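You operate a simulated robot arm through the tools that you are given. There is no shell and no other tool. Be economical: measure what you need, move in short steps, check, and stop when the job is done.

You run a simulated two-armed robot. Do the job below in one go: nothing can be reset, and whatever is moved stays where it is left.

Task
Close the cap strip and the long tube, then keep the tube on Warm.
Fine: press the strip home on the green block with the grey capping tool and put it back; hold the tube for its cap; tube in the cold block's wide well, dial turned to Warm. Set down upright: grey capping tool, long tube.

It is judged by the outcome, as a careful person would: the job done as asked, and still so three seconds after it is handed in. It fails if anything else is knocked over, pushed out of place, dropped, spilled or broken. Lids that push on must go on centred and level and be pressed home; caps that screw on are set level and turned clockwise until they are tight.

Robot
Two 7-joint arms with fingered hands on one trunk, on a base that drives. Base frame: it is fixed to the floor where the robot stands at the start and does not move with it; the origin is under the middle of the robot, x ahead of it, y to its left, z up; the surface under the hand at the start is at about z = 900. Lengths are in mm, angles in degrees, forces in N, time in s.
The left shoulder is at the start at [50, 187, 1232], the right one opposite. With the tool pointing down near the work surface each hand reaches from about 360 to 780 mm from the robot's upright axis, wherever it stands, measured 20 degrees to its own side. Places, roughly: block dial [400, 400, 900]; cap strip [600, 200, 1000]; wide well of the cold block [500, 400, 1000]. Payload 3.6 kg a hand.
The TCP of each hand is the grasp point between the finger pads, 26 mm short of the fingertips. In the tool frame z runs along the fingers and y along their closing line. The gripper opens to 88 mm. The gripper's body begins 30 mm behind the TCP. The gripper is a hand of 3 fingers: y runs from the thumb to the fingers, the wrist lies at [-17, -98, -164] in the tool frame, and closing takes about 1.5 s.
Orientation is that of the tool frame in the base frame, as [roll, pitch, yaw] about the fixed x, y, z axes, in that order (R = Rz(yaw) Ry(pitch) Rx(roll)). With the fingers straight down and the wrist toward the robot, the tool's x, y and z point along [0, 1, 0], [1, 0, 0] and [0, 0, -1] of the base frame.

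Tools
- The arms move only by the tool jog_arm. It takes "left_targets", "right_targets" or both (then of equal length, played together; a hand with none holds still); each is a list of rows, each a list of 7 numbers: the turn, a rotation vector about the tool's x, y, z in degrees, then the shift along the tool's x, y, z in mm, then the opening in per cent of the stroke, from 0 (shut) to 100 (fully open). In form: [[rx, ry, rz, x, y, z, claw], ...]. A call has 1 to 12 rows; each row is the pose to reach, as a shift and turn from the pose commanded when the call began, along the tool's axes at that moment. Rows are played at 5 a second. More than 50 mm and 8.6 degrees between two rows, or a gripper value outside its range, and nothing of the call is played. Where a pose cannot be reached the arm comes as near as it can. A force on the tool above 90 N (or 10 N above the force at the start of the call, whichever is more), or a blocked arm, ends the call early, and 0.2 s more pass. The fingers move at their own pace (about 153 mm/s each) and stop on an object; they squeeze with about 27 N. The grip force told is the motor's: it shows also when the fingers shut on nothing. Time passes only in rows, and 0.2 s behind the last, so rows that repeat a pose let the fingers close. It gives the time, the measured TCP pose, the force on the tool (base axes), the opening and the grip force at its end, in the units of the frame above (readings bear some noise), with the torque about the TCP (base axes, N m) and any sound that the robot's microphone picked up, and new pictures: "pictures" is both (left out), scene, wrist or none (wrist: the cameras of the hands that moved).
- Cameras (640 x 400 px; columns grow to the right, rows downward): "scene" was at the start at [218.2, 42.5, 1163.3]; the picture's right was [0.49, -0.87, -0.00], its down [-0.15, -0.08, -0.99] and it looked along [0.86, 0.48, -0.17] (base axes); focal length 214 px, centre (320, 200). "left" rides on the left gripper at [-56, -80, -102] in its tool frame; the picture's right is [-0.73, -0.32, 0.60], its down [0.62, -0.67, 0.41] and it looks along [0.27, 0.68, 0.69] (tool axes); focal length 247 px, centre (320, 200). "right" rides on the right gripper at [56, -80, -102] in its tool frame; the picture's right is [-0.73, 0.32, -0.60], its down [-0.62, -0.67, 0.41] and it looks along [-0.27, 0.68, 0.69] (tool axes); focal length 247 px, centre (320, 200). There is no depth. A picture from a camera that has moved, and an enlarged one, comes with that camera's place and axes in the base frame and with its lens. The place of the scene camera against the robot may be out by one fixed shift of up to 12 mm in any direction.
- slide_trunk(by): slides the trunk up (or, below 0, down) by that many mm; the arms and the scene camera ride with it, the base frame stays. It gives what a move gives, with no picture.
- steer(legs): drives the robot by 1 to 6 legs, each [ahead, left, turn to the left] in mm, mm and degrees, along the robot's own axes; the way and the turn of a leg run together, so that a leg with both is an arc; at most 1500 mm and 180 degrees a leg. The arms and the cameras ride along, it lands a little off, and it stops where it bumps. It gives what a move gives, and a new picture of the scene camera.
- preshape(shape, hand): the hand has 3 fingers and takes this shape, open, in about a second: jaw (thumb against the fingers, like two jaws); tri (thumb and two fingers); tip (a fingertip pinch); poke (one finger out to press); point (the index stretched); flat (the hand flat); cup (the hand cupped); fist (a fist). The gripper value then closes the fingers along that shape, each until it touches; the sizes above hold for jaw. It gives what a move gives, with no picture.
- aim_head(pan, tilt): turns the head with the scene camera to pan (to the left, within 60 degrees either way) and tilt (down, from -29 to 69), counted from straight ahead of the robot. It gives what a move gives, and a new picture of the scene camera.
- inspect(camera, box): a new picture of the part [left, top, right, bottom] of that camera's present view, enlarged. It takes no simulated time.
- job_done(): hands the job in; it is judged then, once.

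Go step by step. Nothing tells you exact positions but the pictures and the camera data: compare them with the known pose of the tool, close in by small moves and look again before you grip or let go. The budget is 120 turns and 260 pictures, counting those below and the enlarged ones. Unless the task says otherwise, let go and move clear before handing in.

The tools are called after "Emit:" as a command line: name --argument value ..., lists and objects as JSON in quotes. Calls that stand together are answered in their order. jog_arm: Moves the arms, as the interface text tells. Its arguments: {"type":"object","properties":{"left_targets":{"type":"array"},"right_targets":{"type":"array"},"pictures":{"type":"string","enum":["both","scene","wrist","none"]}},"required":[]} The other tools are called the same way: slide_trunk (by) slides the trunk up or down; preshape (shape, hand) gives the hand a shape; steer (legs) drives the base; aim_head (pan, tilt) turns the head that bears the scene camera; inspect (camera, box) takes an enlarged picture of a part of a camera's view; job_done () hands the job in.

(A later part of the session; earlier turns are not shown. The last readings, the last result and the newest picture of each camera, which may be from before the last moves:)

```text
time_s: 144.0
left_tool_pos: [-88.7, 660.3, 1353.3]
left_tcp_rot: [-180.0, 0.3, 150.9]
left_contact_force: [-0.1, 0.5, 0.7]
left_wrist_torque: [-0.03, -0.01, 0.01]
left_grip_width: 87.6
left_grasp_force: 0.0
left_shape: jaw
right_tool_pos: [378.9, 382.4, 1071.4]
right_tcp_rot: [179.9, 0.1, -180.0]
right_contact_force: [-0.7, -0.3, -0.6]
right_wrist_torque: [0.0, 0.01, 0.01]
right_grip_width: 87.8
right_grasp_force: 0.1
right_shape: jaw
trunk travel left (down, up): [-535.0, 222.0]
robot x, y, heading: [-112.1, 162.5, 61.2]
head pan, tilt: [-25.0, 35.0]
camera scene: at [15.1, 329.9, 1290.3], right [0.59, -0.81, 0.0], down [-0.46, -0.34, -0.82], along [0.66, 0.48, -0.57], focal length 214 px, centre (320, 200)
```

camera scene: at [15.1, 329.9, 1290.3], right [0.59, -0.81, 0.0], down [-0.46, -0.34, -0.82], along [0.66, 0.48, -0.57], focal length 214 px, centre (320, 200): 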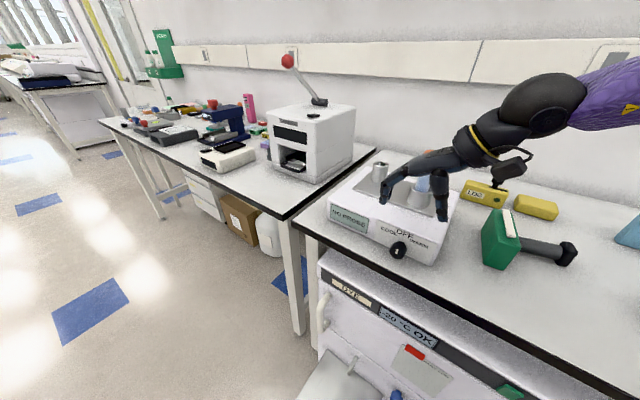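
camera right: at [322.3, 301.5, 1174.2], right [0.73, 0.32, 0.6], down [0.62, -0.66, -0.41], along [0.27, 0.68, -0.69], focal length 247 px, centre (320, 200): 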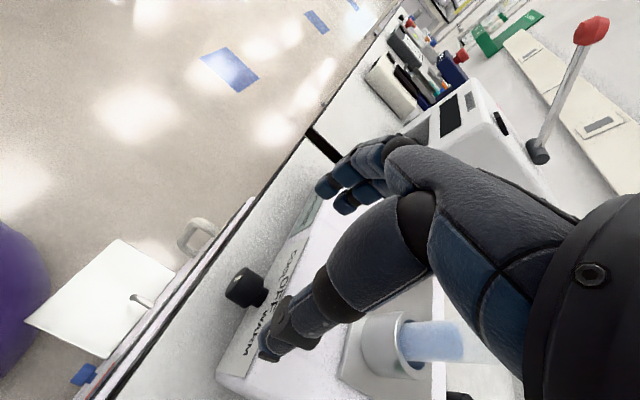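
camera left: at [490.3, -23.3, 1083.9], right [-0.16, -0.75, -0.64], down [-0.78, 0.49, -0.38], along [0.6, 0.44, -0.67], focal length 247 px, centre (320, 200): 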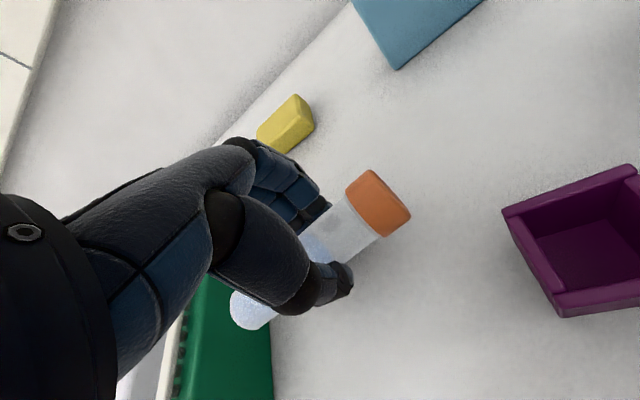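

The hand hovers over the knob. I tilt it (30° forward, 25° to the side) to approach the knob from the front and above, leaving room for a clockwise roll.

Emit:
jog_arm --right_targets '[[4.1, -4.9, -1.1, 9, 6, 5, 65], [8.2, -9.8, -2.2, 18, 12, 12, 65], [12.2, -14.8, -3.3, 27, 18, 22, 65], [16.3, -19.7, -4.4, 36, 25, 35, 65], [20.4, -24.6, -5.5, 45, 31, 47, 65], [24.4, -29.5, -6.5, 52, 36.6, 58, 65], [24.4, -29.5, -6.5, 52, 36.6, 58, 65]]' --pictures "wrist"

Emit:
inspect --camera "scene" --box '[340, 140, 480, 280]'

```text
time_s: 145.6
left_tool_pos: [-89.0, 660.8, 1353.3]
left_tcp_rot: [-179.9, 0.3, 150.9]
left_contact_force: [0.6, 0.1, -0.2]
left_wrist_torque: [0.02, 0.04, -0.02]
left_grip_width: 87.7
left_grasp_force: 0.0
left_shape: jaw
right_tool_pos: [326.1, 419.1, 1014.4]
right_tcp_rot: [-151.8, 27.0, -166.3]
right_contact_force: [-1.5, -0.7, -0.2]
right_wrist_torque: [-0.03, 0.0, 0.0]
right_grip_width: 57.8
right_grasp_force: 0.0
right_shape: jaw
trunk travel left (down, up): [-535.0, 222.0]
robot x, y, heading: [-111.0, 163.9, 61.1]
head pan, tilt: [-25.0, 35.0]
camera right: at [226.5, 371.3, 1103.1], right [0.34, 0.66, 0.67], down [0.74, -0.62, 0.24], along [0.58, 0.42, -0.7], focal length 247 px, centre (320, 200)
```

right: 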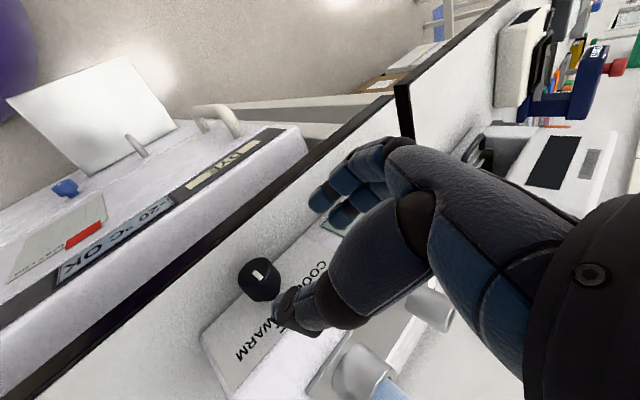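

```text
2.86 times, centred on (410, 210) of scene
camera zoom: at [15.4, 329.2, 1290.4], right [0.59, -0.81, 0.0], down [-0.46, -0.34, -0.82], along [0.66, 0.48, -0.57], focal length 613 px, centre (63, 171)
```

zoom: 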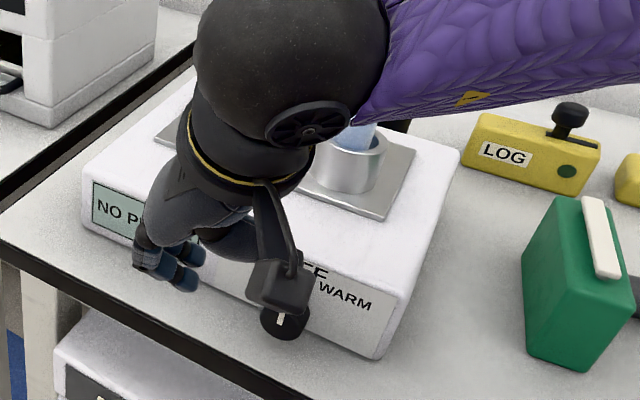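

Emit:
jog_arm --right_targets '[[0, 0, 0, 0.5, 2, 25, 65], [0, 0, 0, 0.7, 2, 45, 65], [0, 0, 0, 0.7, 2, 60, 65], [0, 0, 0, 0.7, 2, 60, 65]]' --pictures "wrist"

Emit:
inspect --camera "right" --box '[220, 140, 400, 320]'

Emit:
inspect --camera "scene" --box '[340, 140, 480, 280]'

```text
time_s: 146.6
left_tool_pos: [-88.2, 660.3, 1353.9]
left_tcp_rot: [-179.9, 0.3, 150.9]
left_contact_force: [0.5, 0.6, 0.1]
left_wrist_torque: [-0.02, -0.04, -0.01]
left_grip_width: 87.8
left_grasp_force: 0.0
left_shape: jaw
right_tool_pos: [354.8, 398.1, 964.7]
right_tcp_rot: [-151.7, 27.1, -166.4]
right_contact_force: [0.2, -0.5, -0.1]
right_wrist_torque: [-0.03, 0.02, -0.02]
right_grip_width: 57.6
right_grasp_force: 0.0
right_shape: jaw
trunk travel left (down, up): [-535.0, 222.0]
robot x, y, heading: [-113.2, 166.6, 60.9]
head pan, tilt: [-25.0, 35.0]
camera right: at [255.8, 351.4, 1054.5], right [0.34, 0.66, 0.67], down [0.74, -0.62, 0.24], along [0.58, 0.42, -0.7], focal length 247 px, centre (320, 200)
```

right: 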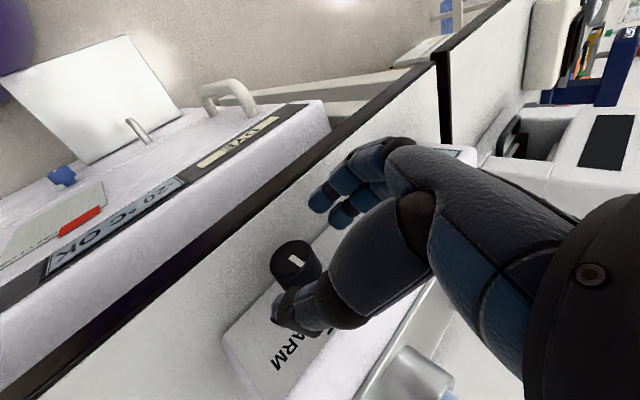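

```text
2.22 times, centred on (310, 230) of right
camera zoom: at [255.8, 351.4, 1054.5], right [0.34, 0.66, 0.67], down [0.74, -0.62, 0.24], along [0.58, 0.42, -0.7], focal length 549 px, centre (342, 133)
```

zoom: 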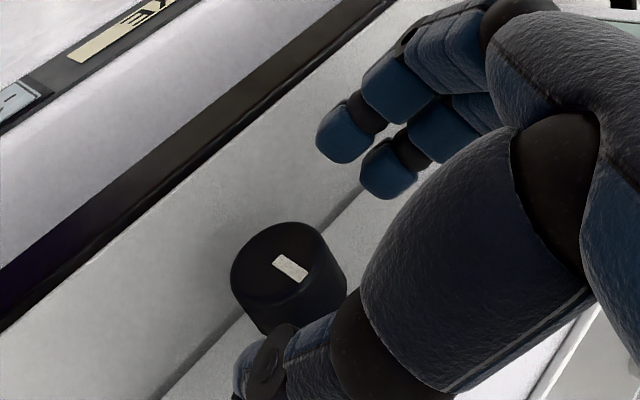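

```text
2.86 times, centred on (410, 210) of scene
camera zoom: at [15.1, 329.8, 1290.3], right [0.59, -0.81, 0.0], down [-0.46, -0.34, -0.82], along [0.66, 0.48, -0.57], focal length 613 px, centre (63, 171)
```

zoom: 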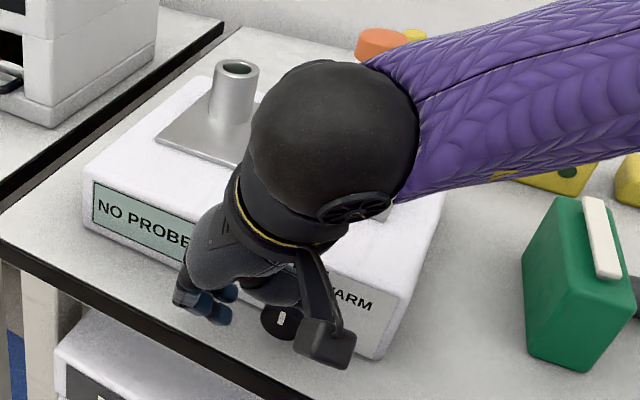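

Emit:
jog_arm --right_targets '[[0, 0, 0, 0, 0, 10, 65], [0, 0, 0, 0, 0, 18, 65], [0, 0, 0, 0, 0, 23, 65], [0, 0, 0, 0, 0, 23, 30], [0, 0, 0, 0, 0, 23, 0], [0, 0, 0, 0, 0, 23, 0], [0, 0, 0, 0, 0, 23, 0], [0, 0, 0, 0, 0, 23, 0], [0, 0, 0, 0, 0, 23, 0]]' --pictures "none"

Emit:
inspect --camera "right" --box '[220, 140, 400, 320]'

```text
time_s: 148.6
left_tool_pos: [-89.0, 662.7, 1351.9]
left_tcp_rot: [-179.9, 0.4, 150.9]
left_contact_force: [0.2, -0.2, -0.5]
left_wrist_torque: [0.01, -0.03, -0.03]
left_grip_width: 87.8
left_grasp_force: 0.1
left_shape: jaw
right_tool_pos: [366.2, 393.8, 948.2]
right_tcp_rot: [-151.9, 27.0, -166.3]
right_contact_force: [-0.5, 15.4, 3.6]
right_wrist_torque: [0.26, 0.02, 0.49]
right_grip_width: 19.6
right_grasp_force: 26.6
right_shape: jaw
trunk travel left (down, up): [-535.0, 222.0]
robot x, y, heading: [-112.0, 163.8, 61.1]
head pan, tilt: [-25.0, 35.0]
```

```text
2.22 times, centred on (310, 230) of right
camera zoom: at [266.8, 345.8, 1037.3], right [0.34, 0.66, 0.67], down [0.75, -0.62, 0.24], along [0.58, 0.42, -0.7], focal length 549 px, centre (342, 133)
```

zoom: 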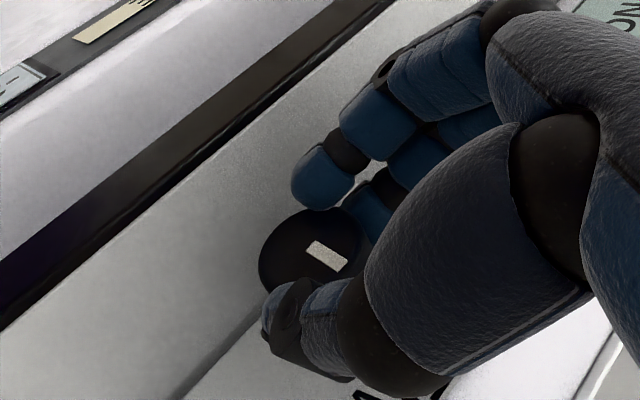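

The knob is gripped. I roll the hand clockwise about the knob axis by 50°.

Emit:
jog_arm --right_targets '[[-5.4, 0, 3.1, 0.1, -1.6, 0.2, 0], [-10.8, 0, 6.25, 0.25, -3.2, 0.4, 0], [-16.2, 0, 9.4, 0.45, -4.8, 0.8, 0], [-21.6, 0, 12.5, 0.7, -6.3, 1.2, 0], [-27, 0, 15.6, 1, -7.8, 1.9, 0], [-32.5, 0, 18.75, 1.5, -9.2, 2.7, 0], [-37.9, 0, 21.9, 2.1, -10.4, 3.6, 0], [-43.3, 0, 25, 2.7, -11.5, 4.6, 0], [-43.3, 0, 25, 2.7, -11.5, 4.6, 0]]' --pictures "wrist"

Emit:
inspect --camera "scene" --box '[340, 140, 480, 280]'

```text
time_s: 150.6
left_tool_pos: [-89.4, 662.0, 1353.4]
left_tcp_rot: [-179.7, 0.4, 150.9]
left_contact_force: [0.5, -0.2, 0.0]
left_wrist_torque: [0.02, -0.04, 0.01]
left_grip_width: 87.8
left_grasp_force: 0.0
left_shape: jaw
right_tool_pos: [365.7, 391.8, 952.0]
right_tcp_rot: [-166.0, 29.6, -173.1]
right_contact_force: [-0.3, 14.0, 21.5]
right_wrist_torque: [0.15, -0.27, 0.39]
right_grip_width: 19.7
right_grasp_force: 27.1
right_shape: jaw
right hand out of reach, approached as far as the arm can: row 3, 4, 5, 6, 7, 8, 9
trunk travel left (down, up): [-535.0, 222.0]
robot x, y, heading: [-113.2, 161.5, 61.3]
head pan, tilt: [-25.0, 35.0]
camera right: at [266.7, 325.3, 1027.8], right [0.33, 0.5, 0.8], down [0.74, -0.66, 0.1], along [0.58, 0.56, -0.59], focal length 247 px, centre (320, 200)
```

right: 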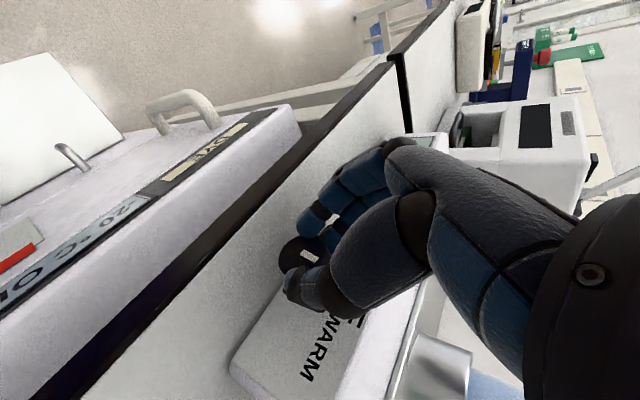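

```text
2.86 times, centred on (410, 210) of scene
camera zoom: at [13.5, 330.8, 1290.4], right [0.59, -0.81, 0.0], down [-0.46, -0.34, -0.82], along [0.66, 0.48, -0.57], focal length 613 px, centre (63, 171)
```

zoom: 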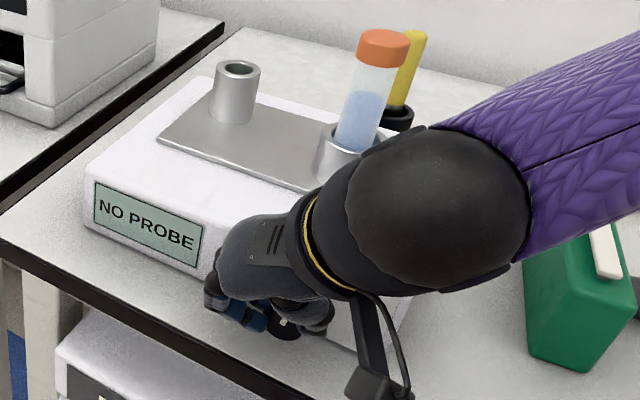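

The arm is too folded to roll further (it managed about 14°). I release, retreat, and back the robot off to give the arm more room.

Emit:
jog_arm --right_targets '[[0, 0, 0, 0, 0, 0, 35], [0, 0, 0, 0, 0, 0, 70], [0, 0, 0, 0, 0, 0, 70], [0, 0, 0, 0, 0, -20, 70], [0, 0, 0, 0, 0, -50, 70], [0, 0, 0, 0, 0, -85, 70]]' --pictures "none"

Emit:
steer --legs '[[-120, 0, 0]]'

Emit:
inspect --camera "scene" --box '[360, 100, 540, 280]'

```text
time_s: 152.0
left_tool_pos: [-87.7, 660.8, 1353.5]
left_tcp_rot: [-179.9, 0.2, 151.0]
left_contact_force: [0.6, -1.3, -0.7]
left_wrist_torque: [-0.02, 0.0, -0.01]
left_grip_width: 88.1
left_grasp_force: 0.1
left_shape: jaw
right_tool_pos: [324.7, 403.3, 1021.8]
right_tcp_rot: [-165.7, 29.4, -172.9]
right_contact_force: [-0.8, 0.1, 0.2]
right_wrist_torque: [-0.05, -0.02, -0.03]
right_grip_width: 61.3
right_grasp_force: 0.1
right_shape: jaw
trunk travel left (down, up): [-535.0, 222.0]
robot x, y, heading: [-114.6, 165.1, 61.1]
head pan, tilt: [-25.0, 35.0]
```

```text
time_s: 153.2
left_tool_pos: [-148.4, 555.0, 1354.7]
left_tcp_rot: [-179.9, 0.4, 150.8]
left_contact_force: [0.6, 0.5, -0.9]
left_wrist_torque: [0.03, 0.0, 0.0]
left_grip_width: 87.7
left_grasp_force: 0.1
left_shape: jaw
right_tool_pos: [265.3, 297.7, 1021.9]
right_tcp_rot: [-165.8, 29.3, -172.9]
right_contact_force: [-0.8, -0.2, 0.4]
right_wrist_torque: [0.01, -0.03, 0.0]
right_grip_width: 61.1
right_grasp_force: 0.0
right_shape: jaw
trunk travel left (down, up): [-535.0, 222.0]
robot x, y, heading: [-169.8, 59.2, 61.1]
head pan, tilt: [-25.0, 35.0]
camera scene: at [-43.6, 223.7, 1290.4], right [0.59, -0.81, 0.0], down [-0.46, -0.34, -0.82], along [0.66, 0.48, -0.57], focal length 214 px, centre (320, 200)
```

scene: 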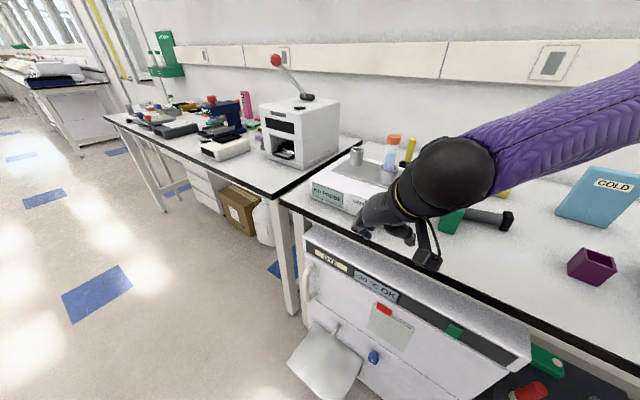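

```text
2.22 times, centred on (450, 190) of scene
camera zoom: at [-43.6, 223.7, 1290.4], right [0.59, -0.81, 0.0], down [-0.46, -0.34, -0.82], along [0.66, 0.48, -0.57], focal length 477 px, centre (31, 222)
```

zoom: 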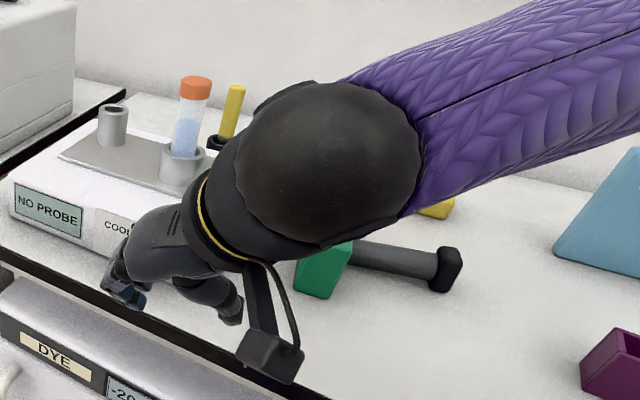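

Emit:
jog_arm --right_targets '[[0, 0, 0, -15, 26, -10, 70], [0, 0, 0, -30, 52, -5, 70], [0, 0, 0, -46, 78, 5, 70], [0, 0, 0, -61, 104, 16, 70], [0, 0, 0, -61, 104, 16, 70]]' --pictures "wrist"

Emit:
inspect --camera "right" --box '[200, 160, 400, 360]'

```text
time_s: 154.4
left_tool_pos: [-146.1, 554.2, 1353.9]
left_tcp_rot: [-179.8, 0.4, 150.9]
left_contact_force: [-0.3, 0.2, 0.3]
left_wrist_torque: [-0.02, 0.03, -0.04]
left_grip_width: 87.6
left_grasp_force: 0.1
left_shape: jaw
right_tool_pos: [327.0, 402.5, 1015.2]
right_tcp_rot: [-165.8, 29.2, -172.9]
right_contact_force: [0.2, -0.5, 0.1]
right_wrist_torque: [0.01, -0.01, 0.0]
right_grip_width: 61.2
right_grasp_force: 0.0
right_shape: jaw
trunk travel left (down, up): [-535.0, 222.0]
robot x, y, heading: [-170.0, 57.5, 61.4]
head pan, tilt: [-25.0, 35.0]
camera right: at [227.2, 337.4, 1092.5], right [0.34, 0.5, 0.8], down [0.75, -0.66, 0.1], along [0.58, 0.56, -0.6], focal length 247 px, centre (320, 200)
```

right: 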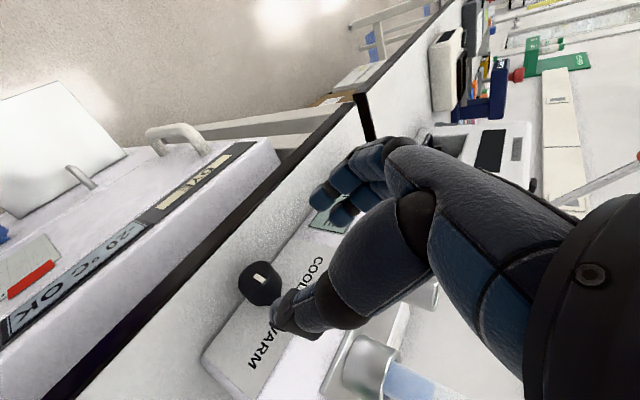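

```text
2.00 times, centred on (300, 260) of right
camera zoom: at [227.2, 337.4, 1092.5], right [0.34, 0.5, 0.8], down [0.75, -0.66, 0.1], along [0.58, 0.56, -0.6], focal length 494 px, centre (360, 80)
```

zoom: 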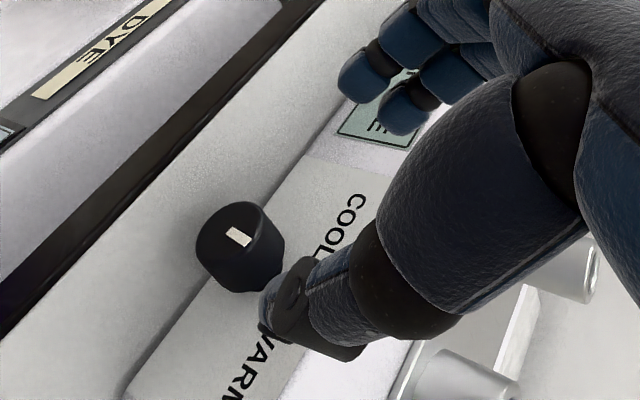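

The pointer has moved ~12° so far; WARM is at about 53°. I test in free space whether the arm can now roll 40° further.

Emit:
jog_arm --right_targets '[[-6.9, 0, 4, 0, 0, 0, 70], [-13.8, 0, 8, 0, 0, 0, 70], [-20.8, 0, 12, 0, 0, 0, 70], [-27.7, 0, 16, 0, 0, 0, 70], [-34.6, 0, 20, 0, 0, 0, 70], [-34.6, 0, 20, 0, 0, 0, 70]]' --pictures "none"

```text
time_s: 155.8
left_tool_pos: [-146.6, 555.1, 1354.3]
left_tcp_rot: [-179.8, 0.3, 150.9]
left_contact_force: [-0.6, 0.5, -0.2]
left_wrist_torque: [0.0, -0.01, 0.0]
left_grip_width: 87.8
left_grasp_force: 0.1
left_shape: jaw
right_tool_pos: [305.0, 412.6, 1009.7]
right_tcp_rot: [173.8, 23.3, -178.2]
right_contact_force: [0.0, -0.6, -0.1]
right_wrist_torque: [0.01, 0.02, 0.0]
right_grip_width: 61.4
right_grasp_force: 0.0
right_shape: jaw
right hand out of reach, approached as far as the arm can: row 2, 3, 4, 5, 6
trunk travel left (down, up): [-535.0, 222.0]
robot x, y, heading: [-167.6, 57.4, 61.2]
head pan, tilt: [-25.0, 35.0]
```

Only part of that roll is reachable, so I'll ratchet: grip with the hand tilted further to the start side (−38°), turn to −12°, and repeat.

Emit:
jog_arm --right_targets '[[6.8, -0.8, -2.65, -3, 4, 0, 57], [13.6, -1.7, -5.3, -6, 8, 2, 57], [20.4, -2.5, -7.95, -9, 12, 5, 57], [27.3, -3.4, -10.6, -12, 16, 10, 57], [34.1, -4.2, -13.25, -15, 19, 15, 57], [40.9, -5, -15.9, -16.3, 21, 19.5, 57], [40.9, -5, -15.9, -16.3, 21, 19.5, 57]]' --pictures "wrist"

Emit:
inspect --camera "right" --box '[200, 160, 400, 360]'

```text
time_s: 157.4
left_tool_pos: [-146.1, 554.9, 1352.8]
left_tcp_rot: [-179.8, 0.3, 150.9]
left_contact_force: [0.2, 0.6, -0.7]
left_wrist_torque: [0.01, 0.0, 0.0]
left_grip_width: 87.9
left_grasp_force: 0.0
left_shape: jaw
right_tool_pos: [315.5, 433.2, 997.0]
right_tcp_rot: [-143.3, 22.8, -161.5]
right_contact_force: [-0.6, -0.9, 0.1]
right_wrist_torque: [-0.02, 0.0, -0.01]
right_grip_width: 50.7
right_grasp_force: 0.1
right_shape: jaw
right hand out of reach, approached as far as the arm can: row 6, 7
trunk travel left (down, up): [-535.0, 222.0]
robot x, y, heading: [-170.6, 62.8, 61.1]
head pan, tilt: [-25.0, 35.0]
camera right: at [220.1, 396.6, 1095.3], right [0.34, 0.76, 0.55], down [0.77, -0.57, 0.3], along [0.54, 0.32, -0.78], focal length 247 px, centre (320, 200)
```

right: 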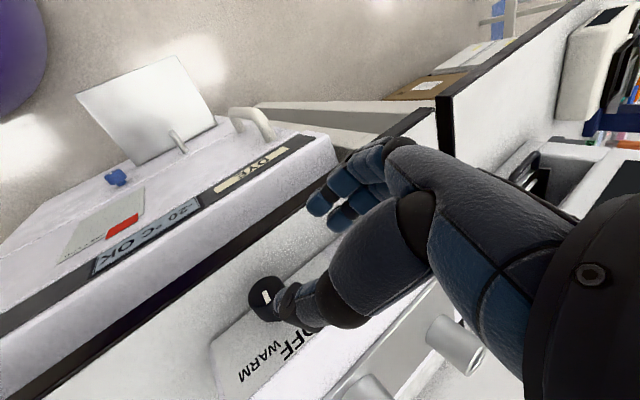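

```text
2.00 times, centred on (300, 260) of right
camera zoom: at [220.1, 396.6, 1095.3], right [0.34, 0.76, 0.55], down [0.77, -0.57, 0.3], along [0.54, 0.32, -0.78], focal length 494 px, centre (360, 80)
```

zoom: 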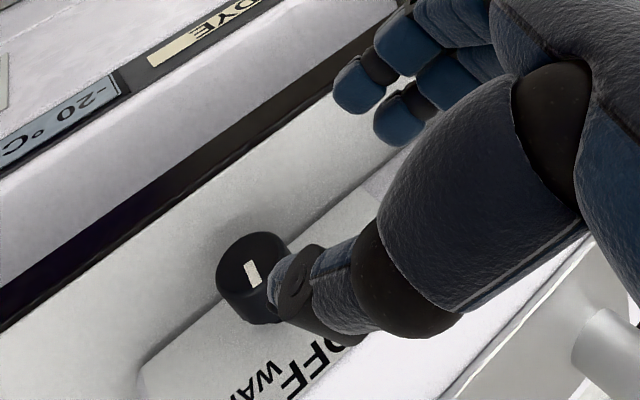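

Emit:
jog_arm --right_targets '[[0, 0, 0, -7, -4, 15, 57], [0, 0, 0, -14.8, -8, 35, 57], [0, 0, 0, -14.8, -8, 55, 57], [0, 0, 0, -14.8, -8, 68, 57], [0, 0, 0, -14.8, -8, 68, 57]]' --pictures "none"

Emit:
inspect --camera "right" --box '[220, 140, 400, 320]'

```text
time_s: 158.7
left_tool_pos: [-146.3, 555.4, 1353.1]
left_tcp_rot: [-179.8, 0.2, 150.9]
left_contact_force: [-0.4, -0.6, -0.3]
left_wrist_torque: [0.01, -0.03, -0.04]
left_grip_width: 87.8
left_grasp_force: 0.2
left_shape: jaw
right_tool_pos: [359.7, 397.5, 958.5]
right_tcp_rot: [-143.3, 23.0, -161.5]
right_contact_force: [-0.5, -0.2, -0.1]
right_wrist_torque: [0.01, 0.02, -0.01]
right_grip_width: 50.3
right_grasp_force: 0.1
right_shape: jaw
right hand out of reach, approached as far as the arm can: row 2, 4, 5
trunk travel left (down, up): [-535.0, 222.0]
robot x, y, heading: [-170.5, 59.5, 61.3]
head pan, tilt: [-25.0, 35.0]
```

```text
2.22 times, centred on (310, 230) of right
camera zoom: at [263.5, 360.5, 1057.5], right [0.34, 0.76, 0.55], down [0.77, -0.57, 0.3], along [0.54, 0.32, -0.77], focal length 549 px, centre (342, 133)
```

zoom: 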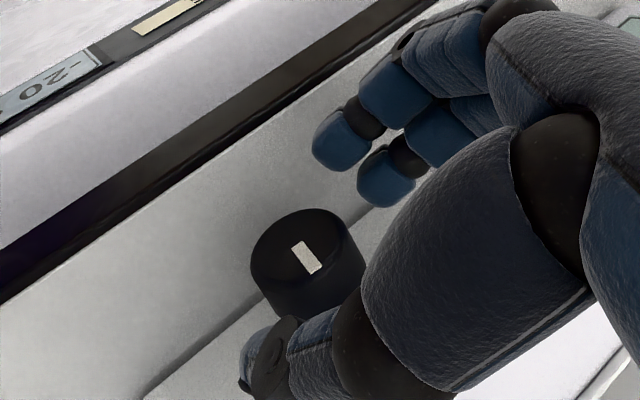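

Emit:
jog_arm --right_targets '[[0, 0, 0, -1, 1, 7, 57], [0, 0, 0, -1.6, 2, 14.5, 57], [0, 0, 0, -1.6, 2, 14.5, 57], [0, 0, 0, -1.6, 2, 14.5, 20], [0, 0, 0, -1.6, 2, 14.5, 0], [0, 0, 0, -1.6, 2, 14.5, 0], [0, 0, 0, -1.6, 2, 14.5, 0], [0, 0, 0, -1.6, 2, 14.5, 0]]' --pictures "none"

Emit:
jog_arm --right_targets '[[-5, -0.2, 2.8, 0.2, -1.5, 0.1, 0], [-10, -0.4, 5.6, 0.4, -3, 0.4, 0], [-15, -0.6, 8.3, 0.65, -4.6, 0.7, 0], [-20.1, -0.8, 11.1, 0.9, -6.1, 1.1, 0], [-20.1, -0.8, 11.1, 0.9, -6.1, 1.1, 0]]' --pictures "none"

Emit:
inspect --camera "right" --box '[220, 140, 400, 320]'

```text
time_s: 160.4
left_tool_pos: [-147.1, 557.4, 1353.3]
left_tcp_rot: [-179.8, 0.4, 151.0]
left_contact_force: [0.3, -0.3, 0.3]
left_wrist_torque: [-0.03, -0.01, -0.01]
left_grip_width: 87.7
left_grasp_force: 0.0
left_shape: jaw
right_tool_pos: [365.7, 391.7, 948.5]
right_tcp_rot: [-143.5, 23.0, -161.6]
right_contact_force: [-0.8, 17.0, -3.2]
right_wrist_torque: [0.34, 0.17, 0.5]
right_grip_width: 20.3
right_grasp_force: 27.4
right_shape: jaw
right hand out of reach, approached as far as the arm can: row 2, 3
trunk travel left (down, up): [-535.0, 222.0]
robot x, y, heading: [-171.1, 58.9, 60.9]
head pan, tilt: [-25.0, 35.0]
```

```text
time_s: 161.7
left_tool_pos: [-147.3, 556.0, 1351.3]
left_tcp_rot: [-179.9, 0.4, 150.9]
left_contact_force: [-0.2, -0.7, 0.1]
left_wrist_torque: [0.02, 0.0, 0.02]
left_grip_width: 87.8
left_grasp_force: 0.1
left_shape: jaw
right_tool_pos: [366.8, 384.9, 949.4]
right_tcp_rot: [-168.1, 28.1, -172.4]
right_contact_force: [-3.9, 6.1, 3.6]
right_wrist_torque: [0.1, 0.05, 0.38]
right_grip_width: 21.5
right_grasp_force: 26.8
right_shape: jaw
trunk travel left (down, up): [-535.0, 222.0]
robot x, y, heading: [-167.3, 62.0, 61.0]
head pan, tilt: [-25.0, 35.0]
```

```text
2.22 times, centred on (310, 230) of right
camera zoom: at [270.8, 314.6, 1027.1], right [0.34, 0.49, 0.8], down [0.77, -0.64, 0.06], along [0.54, 0.6, -0.59], focal length 549 px, centre (342, 133)
```

zoom: 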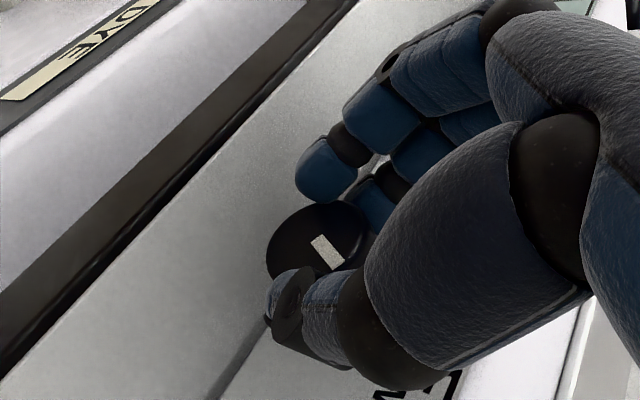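

The stroke went through. I release, back off a little and read the pointer.

Emit:
jog_arm --right_targets '[[0, 0, 0, 0, 0, 0, 35], [0, 0, 0, 0, 0, 0, 60], [0, 0, 0, 0, 0, 0, 60], [0, 0, 0, 0, 0, -15, 60], [0, 0, 0, 0, 0, -30, 60]]' --pictures "none"

Emit:
inspect --camera "right" --box '[220, 160, 400, 340]'

Emit:
inspect --camera "scene" --box '[300, 120, 460, 260]'

```text
time_s: 162.8
left_tool_pos: [-146.4, 554.8, 1354.8]
left_tcp_rot: [-179.9, 0.2, 150.9]
left_contact_force: [-0.2, -0.3, -1.1]
left_wrist_torque: [0.01, -0.02, 0.0]
left_grip_width: 87.9
left_grasp_force: 0.0
left_shape: jaw
right_tool_pos: [352.1, 389.2, 976.0]
right_tcp_rot: [-168.0, 28.0, -172.3]
right_contact_force: [-0.1, 0.4, 0.6]
right_wrist_torque: [-0.06, -0.05, 0.0]
right_grip_width: 52.6
right_grasp_force: 0.1
right_shape: jaw
trunk travel left (down, up): [-535.0, 222.0]
robot x, y, heading: [-170.8, 58.6, 61.1]
head pan, tilt: [-25.0, 35.0]
```

```text
2.22 times, centred on (310, 250) of right
camera zoom: at [257.1, 318.8, 1053.4], right [0.34, 0.49, 0.8], down [0.77, -0.64, 0.06], along [0.54, 0.6, -0.59], focal length 549 px, centre (342, 89)
```

zoom: 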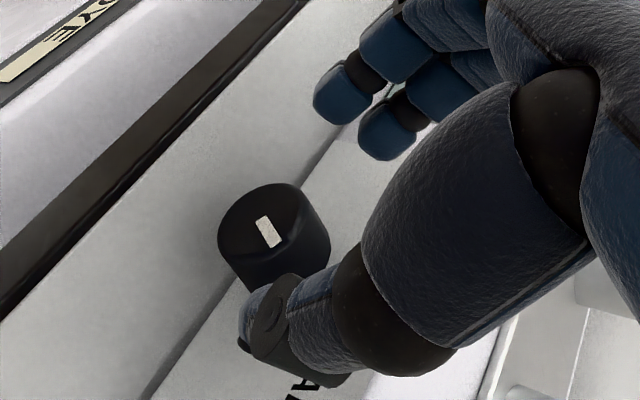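

```text
2.86 times, centred on (380, 190) of scene
camera zoom: at [-43.4, 224.5, 1290.3], right [0.59, -0.81, 0.0], down [-0.46, -0.34, -0.82], along [0.66, 0.48, -0.57], focal length 613 px, centre (149, 229)
```

zoom: 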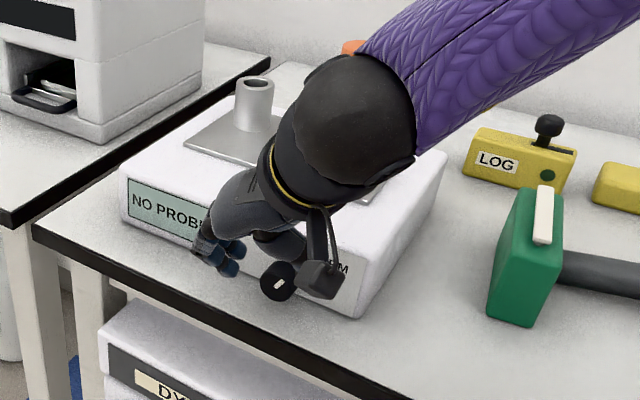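

The pointer reads roughly 25–30°, so another stroke is needed. I swing back, regrip and turn again.

Emit:
jog_arm --right_targets '[[6.7, 0.3, -3.7, -0.1, 6.2, 1.2, 60], [13.4, 0.5, -7.4, -0.2, 12.4, 2.4, 60], [20.1, 0.8, -11.1, -0.3, 18.6, 3.7, 60], [20.1, 0.8, -11.1, -0.3, 18.6, 3.7, 60]]' --pictures "none"

Emit:
jog_arm --right_targets '[[0, 0, 0, 0, 0, 15, 60], [0, 0, 0, 0, 0, 30, 60], [0, 0, 0, 0, 0, 30, 60], [0, 0, 0, 0, 0, 30, 20], [0, 0, 0, 0, 0, 30, 0], [0, 0, 0, 0, 0, 30, 0], [0, 0, 0, 0, 0, 30, 0], [0, 0, 0, 0, 0, 30, 0]]' --pictures "none"

Emit:
jog_arm --right_targets '[[-4.7, -0.2, 2.6, 0.2, -1.4, 0.1, 0], [-9.4, -0.4, 5.2, 0.4, -2.8, 0.4, 0], [-14.2, -0.5, 7.9, 0.65, -4.3, 0.7, 0], [-18.9, -0.7, 10.5, 0.9, -5.7, 1.1, 0], [-23.6, -0.9, 13.1, 1.1, -7.1, 1.5, 0], [-23.6, -0.9, 13.1, 1.1, -7.1, 1.5, 0]]' --pictures "none"

Emit:
jog_arm --right_targets '[[0, 0, 0, 0, 0, 0, 35], [0, 0, 0, 0, 0, 0, 60], [0, 0, 0, 0, 0, 0, 60], [0, 0, 0, 0, 0, -15, 60], [0, 0, 0, 0, 0, -30, 60]]' --pictures "none"

Emit:
inspect --camera "right" --box '[220, 160, 400, 340]'

Emit:
inspect --camera "scene" --box '[300, 120, 460, 260]'

```text
time_s: 163.8
left_tool_pos: [-146.2, 554.4, 1353.8]
left_tcp_rot: [-179.9, 0.3, 150.9]
left_contact_force: [-0.1, 0.3, 0.9]
left_wrist_torque: [-0.01, 0.03, 0.01]
left_grip_width: 88.0
left_grasp_force: 0.0
left_shape: jaw
right_tool_pos: [354.3, 404.7, 971.1]
right_tcp_rot: [-147.2, 24.0, -163.0]
right_contact_force: [-0.4, -0.3, 0.5]
right_wrist_torque: [0.0, -0.01, 0.01]
right_grip_width: 52.5
right_grasp_force: 0.0
right_shape: jaw
right hand out of reach, approached as far as the arm can: row 3, 4
trunk travel left (down, up): [-535.0, 222.0]
robot x, y, heading: [-166.9, 58.1, 61.0]
head pan, tilt: [-25.0, 35.0]
```

```text
time_s: 165.7
left_tool_pos: [-148.5, 554.9, 1352.4]
left_tcp_rot: [-179.9, 0.3, 150.9]
left_contact_force: [-0.1, 0.0, -0.3]
left_wrist_torque: [0.01, 0.01, -0.02]
left_grip_width: 87.7
left_grasp_force: 0.0
left_shape: jaw
right_tool_pos: [367.9, 392.3, 947.5]
right_tcp_rot: [-147.2, 24.0, -163.0]
right_contact_force: [-0.4, 0.9, 1.1]
right_wrist_torque: [-0.01, 0.08, 0.19]
right_grip_width: 23.4
right_grasp_force: 26.9
right_shape: jaw
trunk travel left (down, up): [-535.0, 222.0]
robot x, y, heading: [-168.3, 57.3, 61.2]
head pan, tilt: [-25.0, 35.0]
```

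```text
time_s: 167.1
left_tool_pos: [-148.6, 554.0, 1354.0]
left_tcp_rot: [-179.9, 0.2, 150.9]
left_contact_force: [-0.1, 0.3, 0.4]
left_wrist_torque: [0.02, 0.05, -0.01]
left_grip_width: 87.9
left_grasp_force: 0.0
left_shape: jaw
right_tool_pos: [367.1, 383.4, 950.8]
right_tcp_rot: [-177.1, 28.9, -176.7]
right_contact_force: [-3.1, -5.7, 11.2]
right_wrist_torque: [-0.44, -0.07, -0.06]
right_grip_width: 23.1
right_grasp_force: 27.3
right_shape: jaw
trunk travel left (down, up): [-535.0, 222.0]
robot x, y, heading: [-169.8, 57.3, 61.1]
head pan, tilt: [-25.0, 35.0]
```

```text
time_s: 168.2
left_tool_pos: [-147.4, 554.8, 1354.2]
left_tcp_rot: [-179.9, 0.4, 150.9]
left_contact_force: [-0.3, 0.5, 0.5]
left_wrist_torque: [0.01, 0.03, 0.0]
left_grip_width: 88.0
left_grasp_force: 0.1
left_shape: jaw
right_tool_pos: [352.5, 386.5, 977.3]
right_tcp_rot: [-177.1, 28.9, -176.6]
right_contact_force: [-0.6, -0.1, -0.1]
right_wrist_torque: [-0.03, 0.0, -0.02]
right_grip_width: 52.4
right_grasp_force: 0.0
right_shape: jaw
trunk travel left (down, up): [-535.0, 222.0]
robot x, y, heading: [-171.0, 58.6, 61.0]
head pan, tilt: [-25.0, 35.0]
```

```text
2.22 times, centred on (310, 250) of right
camera zoom: at [257.3, 305.7, 1042.8], right [0.34, 0.37, 0.86], down [0.77, -0.64, -0.03], along [0.54, 0.67, -0.5], focal length 549 px, centre (342, 89)
```

zoom: 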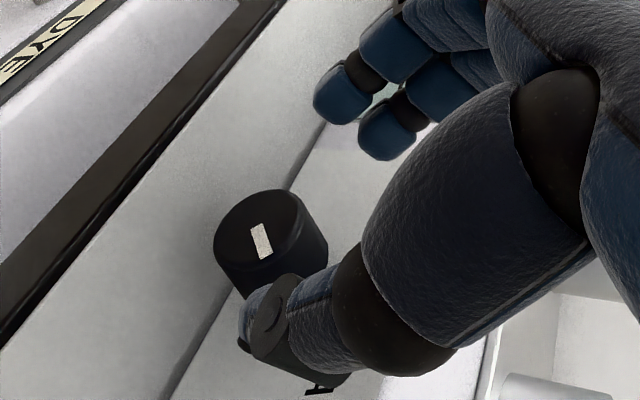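

```text
2.86 times, centred on (380, 190) of scene
camera zoom: at [-43.5, 224.3, 1290.4], right [0.59, -0.81, 0.0], down [-0.46, -0.34, -0.82], along [0.66, 0.48, -0.57], focal length 613 px, centre (149, 229)
```

zoom: 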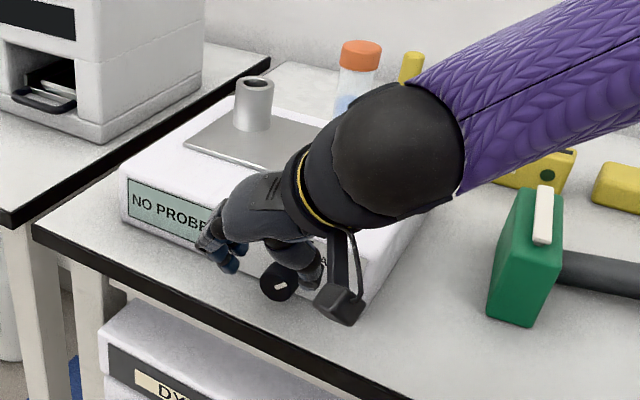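

The pointer is around 38–40°. I back the hand away to see the pointer against the labels.

Emit:
jog_arm --right_targets '[[0, 0, 0, 0, -15, -25, 60], [0, 0, 0, 0, -40, -50, 60], [0, 0, 0, 0, -75, -75, 60], [0, 0, 0, 0, -110, -90, 60]]' --pictures "none"

Emit:
inspect --camera "scene" --box '[340, 170, 420, 240]'

Emit:
inspect --camera "right" --box '[100, 180, 340, 400]'

```text
time_s: 169.2
left_tool_pos: [-145.8, 553.3, 1354.0]
left_tcp_rot: [-179.9, 0.3, 151.0]
left_contact_force: [0.5, 0.1, -0.6]
left_wrist_torque: [0.0, 0.0, 0.01]
left_grip_width: 87.6
left_grasp_force: 0.0
left_shape: jaw
right_tool_pos: [312.2, 276.4, 1061.4]
right_tcp_rot: [-176.9, 28.8, -176.5]
right_contact_force: [-0.6, -0.9, -0.5]
right_wrist_torque: [-0.01, 0.01, -0.02]
right_grip_width: 52.7
right_grasp_force: 0.1
right_shape: jaw
trunk travel left (down, up): [-535.0, 222.0]
robot x, y, heading: [-168.7, 56.7, 61.0]
head pan, tilt: [-25.0, 35.0]
```

```text
5.71 times, centred on (380, 205) of scene
camera zoom: at [-43.5, 223.4, 1290.5], right [0.59, -0.81, 0.0], down [-0.46, -0.34, -0.82], along [0.66, 0.48, -0.57], focal length 1226 px, centre (-23, 171)
```

zoom: 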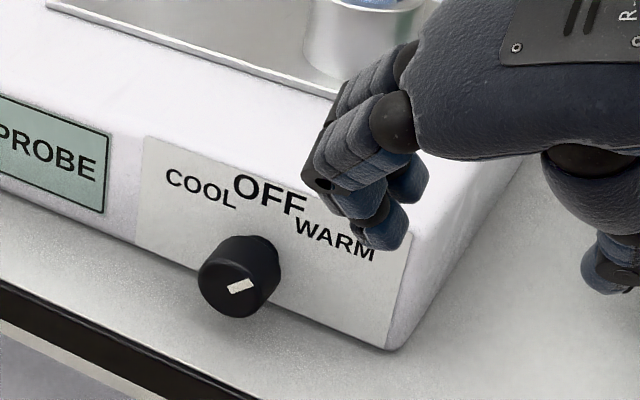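

```text
1.82 times, centred on (220, 290) of right
camera zoom: at [217.7, 195.9, 1127.3], right [0.34, 0.37, 0.86], down [0.77, -0.64, -0.03], along [0.54, 0.67, -0.5], focal length 449 px, centre (502, 36)
```

zoom: 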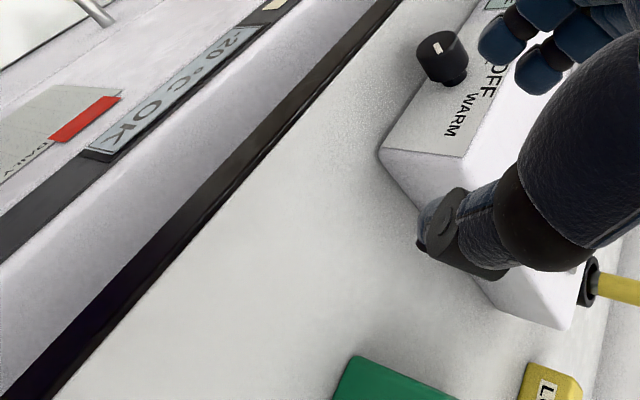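

The pointer is on WARM (≈50°, aligned with the label). Now the fallen capping tool: I raise the right hand, turn the robot back to face the bench and go there.

Emit:
jog_arm --right_targets '[[0, 0, 0, -20, 0, -35, 60], [0, 0, 0, -40, 0, -70, 60], [0, 0, 0, -58, 0, -105, 80]]' --pictures "none"

Emit:
steer --legs '[[0, 0, -61]]'

```text
time_s: 170.1
left_tool_pos: [-147.0, 555.3, 1353.5]
left_tcp_rot: [-179.8, 0.3, 150.8]
left_contact_force: [0.1, -0.8, 0.4]
left_wrist_torque: [0.01, -0.02, 0.04]
left_grip_width: 87.8
left_grasp_force: 0.1
left_shape: jaw
right_tool_pos: [312.3, 283.8, 1180.6]
right_tcp_rot: [-176.9, 28.9, -176.5]
right_contact_force: [-0.2, 0.1, -0.3]
right_wrist_torque: [-0.01, -0.01, 0.03]
right_grip_width: 70.0
right_grasp_force: 0.1
right_shape: jaw
trunk travel left (down, up): [-535.0, 222.0]
robot x, y, heading: [-171.9, 58.3, 60.9]
head pan, tilt: [-25.0, 35.0]
```

```text
time_s: 173.1
left_tool_pos: [275.7, 279.7, 1354.3]
left_tcp_rot: [180.0, 0.3, 89.9]
left_contact_force: [0.4, -0.3, -0.4]
left_wrist_torque: [-0.03, -0.03, -0.02]
left_grip_width: 87.8
left_grasp_force: 0.0
left_shape: jaw
right_tool_pos: [262.5, -255.7, 1180.2]
right_tcp_rot: [-177.0, 28.7, 122.4]
right_contact_force: [0.6, 0.9, 0.7]
right_wrist_torque: [0.02, -0.02, -0.01]
right_grip_width: 70.2
right_grasp_force: 0.2
right_shape: jaw
trunk travel left (down, up): [-535.0, 222.0]
robot x, y, heading: [-168.5, 58.8, 0.2]
head pan, tilt: [-25.0, 35.0]
camera scene: at [34.7, 18.2, 1290.3], right [-0.42, -0.91, 0.0], down [-0.52, 0.24, -0.82], along [0.74, -0.34, -0.57], focal length 214 px, centre (320, 200)
```

scene: 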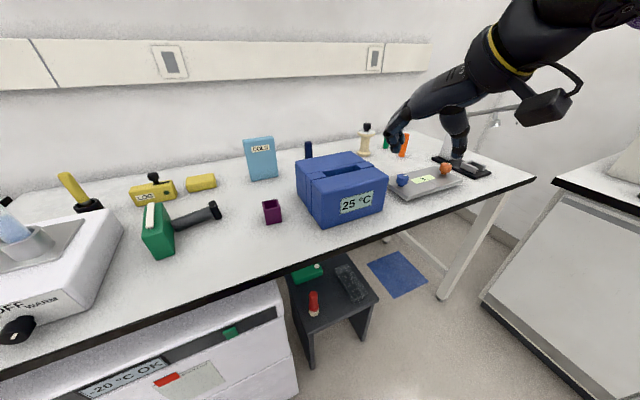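

Emit:
steer --legs '[[165, 55, 0]]'

Emit:
jog_arm --right_targets '[[0.7, 3.6, 3.9, 22, 33, -9, 80], [1.3, 7.2, 7.8, 44, 67, -19, 80], [2, 10.8, 11.6, 66, 100, -28, 80], [2.6, 14.4, 15.5, 88, 133, -38, 80], [3.3, 18, 19.4, 110, 167, -47, 80], [3.9, 21.6, 23.3, 132, 200, -57, 80], [4.6, 25.2, 27.1, 153, 233, -66, 80], [5.3, 28.8, 31, 175, 267, -76, 80], [5.3, 28.8, 31, 175, 267, -76, 80]]' --pictures "wrist"

Emit:
aim_head --pan 10 --tilt 42

```text
time_s: 174.6
left_tool_pos: [443.6, 332.4, 1352.9]
left_tcp_rot: [-179.8, 0.3, 89.7]
left_contact_force: [-0.4, 0.5, -0.7]
left_wrist_torque: [-0.03, 0.02, -0.03]
left_grip_width: 87.9
left_grasp_force: 0.1
left_shape: jaw
right_tool_pos: [427.8, -199.7, 1179.9]
right_tcp_rot: [-177.0, 28.8, 122.4]
right_contact_force: [0.1, -0.4, 0.5]
right_wrist_torque: [-0.03, 0.05, -0.02]
right_grip_width: 69.8
right_grasp_force: 0.0
right_shape: jaw
trunk travel left (down, up): [-535.0, 222.0]
robot x, y, heading: [-4.0, 115.7, 0.2]
head pan, tilt: [-25.0, 35.0]
camera scene: at [201.2, 73.3, 1290.1], right [-0.42, -0.91, 0.0], down [-0.52, 0.24, -0.82], along [0.74, -0.35, -0.57], focal length 214 px, centre (320, 200)
```

scene: 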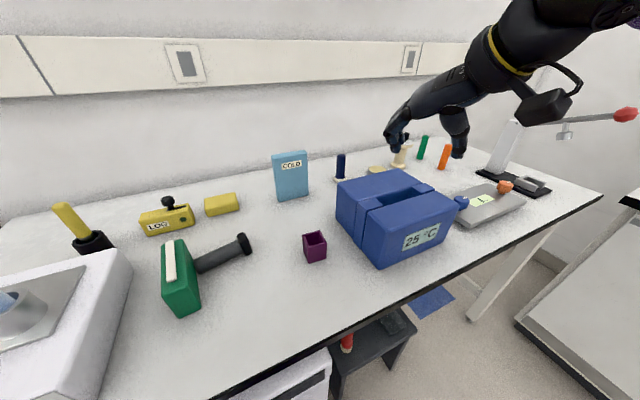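

```text
time_s: 176.6
left_tool_pos: [441.7, 332.7, 1354.0]
left_tcp_rot: [-179.9, 0.3, 89.8]
left_contact_force: [-0.6, -1.3, 0.1]
left_wrist_torque: [0.04, 0.03, 0.01]
left_grip_width: 88.0
left_grasp_force: 0.0
left_shape: jaw
right_tool_pos: [557.4, 97.6, 1150.1]
right_tcp_rot: [-180.0, -0.1, 89.7]
right_contact_force: [-0.2, 1.4, 0.9]
right_wrist_torque: [0.07, -0.02, 0.0]
right_grip_width: 69.9
right_grasp_force: 0.1
right_shape: jaw
trunk travel left (down, up): [-535.0, 222.0]
robot x, y, heading: [-3.6, 110.7, 0.3]
head pan, tilt: [-25.0, 35.0]
camera right: at [478.3, 154.1, 1253.2], right [0.31, -0.74, 0.6], down [-0.67, -0.62, -0.41], along [0.67, -0.27, -0.69], focal length 247 px, centre (320, 200)
```

right: 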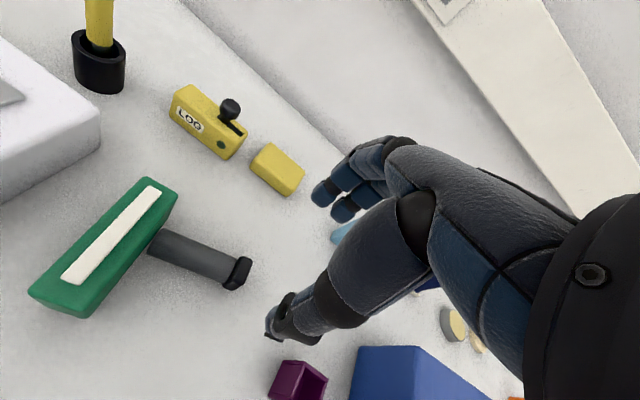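

```text
time_s: 177.6
left_tool_pos: [442.3, 333.6, 1353.6]
left_tcp_rot: [-180.0, 0.3, 89.8]
left_contact_force: [0.4, -0.4, 0.6]
left_wrist_torque: [0.01, 0.01, -0.02]
left_grip_width: 88.0
left_grasp_force: 0.0
left_shape: jaw
right_tool_pos: [557.2, 98.7, 1149.2]
right_tcp_rot: [179.9, -0.1, 89.8]
right_contact_force: [0.8, 0.0, 0.6]
right_wrist_torque: [0.02, 0.0, 0.03]
right_grip_width: 70.3
right_grasp_force: 0.1
right_shape: jaw
trunk travel left (down, up): [-535.0, 222.0]
robot x, y, heading: [-4.9, 113.6, 0.1]
head pan, tilt: [10.0, 42.0]
camera scene: at [202.6, 124.5, 1279.8], right [0.17, -0.98, 0.0], down [-0.66, -0.12, -0.74], along [0.73, 0.13, -0.67], focal length 214 px, centre (320, 200)
```

scene: 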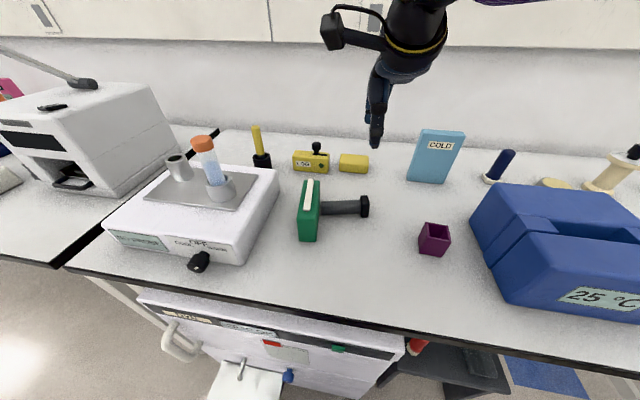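

The capping tool lies from about (578,182) to its foot at (602,80). To keep the right arm unjammed I lower the trunk and shift left a little before picking it up.

Emit:
slide_trunk --by -140

Emit:
steer --legs '[[0, 28, 0]]'

Emit:
inspect --camera "right" --box '[60, 120, 400, 380]'

```text
time_s: 179.3
left_tool_pos: [442.2, 333.9, 1214.3]
left_tcp_rot: [-179.9, 0.3, 89.8]
left_contact_force: [-0.3, 0.4, 0.2]
left_wrist_torque: [-0.03, 0.02, 0.0]
left_grip_width: 87.8
left_grasp_force: 0.0
left_shape: jaw
right_tool_pos: [556.8, 97.9, 1010.0]
right_tcp_rot: [180.0, 0.0, 89.7]
right_contact_force: [1.2, -0.1, 0.0]
right_wrist_torque: [-0.01, 0.01, 0.0]
right_grip_width: 70.1
right_grasp_force: 0.1
right_shape: jaw
trunk travel left (down, up): [-395.0, 362.0]
robot x, y, heading: [-6.1, 114.3, 0.1]
head pan, tilt: [10.0, 42.0]
```

```text
time_s: 180.3
left_tool_pos: [441.1, 349.5, 1214.3]
left_tcp_rot: [-180.0, 0.2, 89.7]
left_contact_force: [0.2, -0.3, 0.1]
left_wrist_torque: [0.01, 0.0, 0.06]
left_grip_width: 87.9
left_grasp_force: 0.0
left_shape: jaw
right_tool_pos: [554.2, 113.4, 1010.7]
right_tcp_rot: [-180.0, -0.1, 89.5]
right_contact_force: [0.2, -0.1, 0.6]
right_wrist_torque: [0.01, 0.0, 0.0]
right_grip_width: 70.0
right_grasp_force: 0.2
right_shape: jaw
trunk travel left (down, up): [-395.0, 362.0]
robot x, y, heading: [-5.4, 132.8, -0.5]
head pan, tilt: [10.0, 42.0]
stopped in leg 1: the robot was blocked; the commanded pose is now the measured one
camera scene: at [210.5, 141.2, 1133.5], right [0.17, -0.99, 0.0], down [-0.66, -0.11, -0.74], along [0.73, 0.12, -0.67], focal length 214 px, centre (320, 200)
```

scene: 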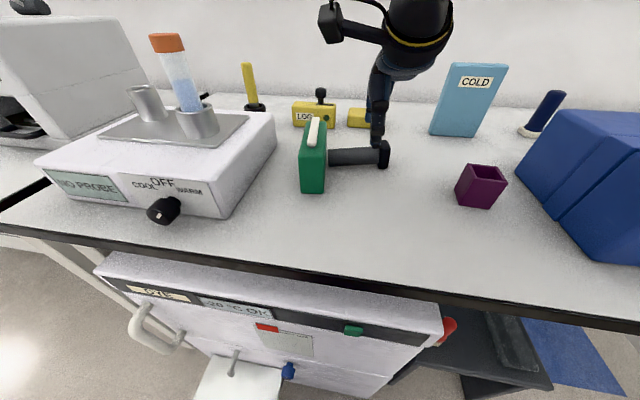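

```text
1.54 times, centred on (230, 250) of right
camera zoom: at [475.6, 170.1, 1113.2], right [0.31, -0.74, 0.6], down [-0.67, -0.62, -0.41], along [0.67, -0.27, -0.69], focal length 380 px, centre (458, 123)
```

zoom: 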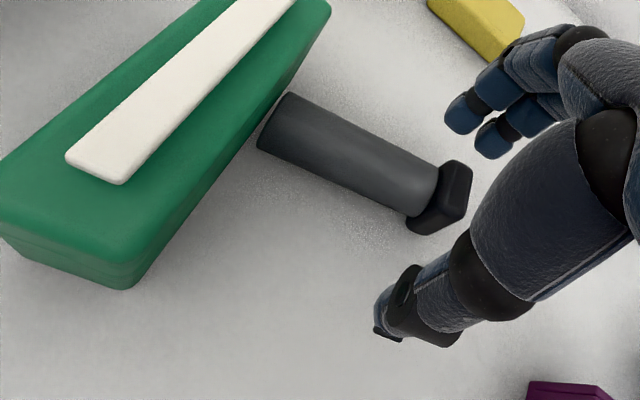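

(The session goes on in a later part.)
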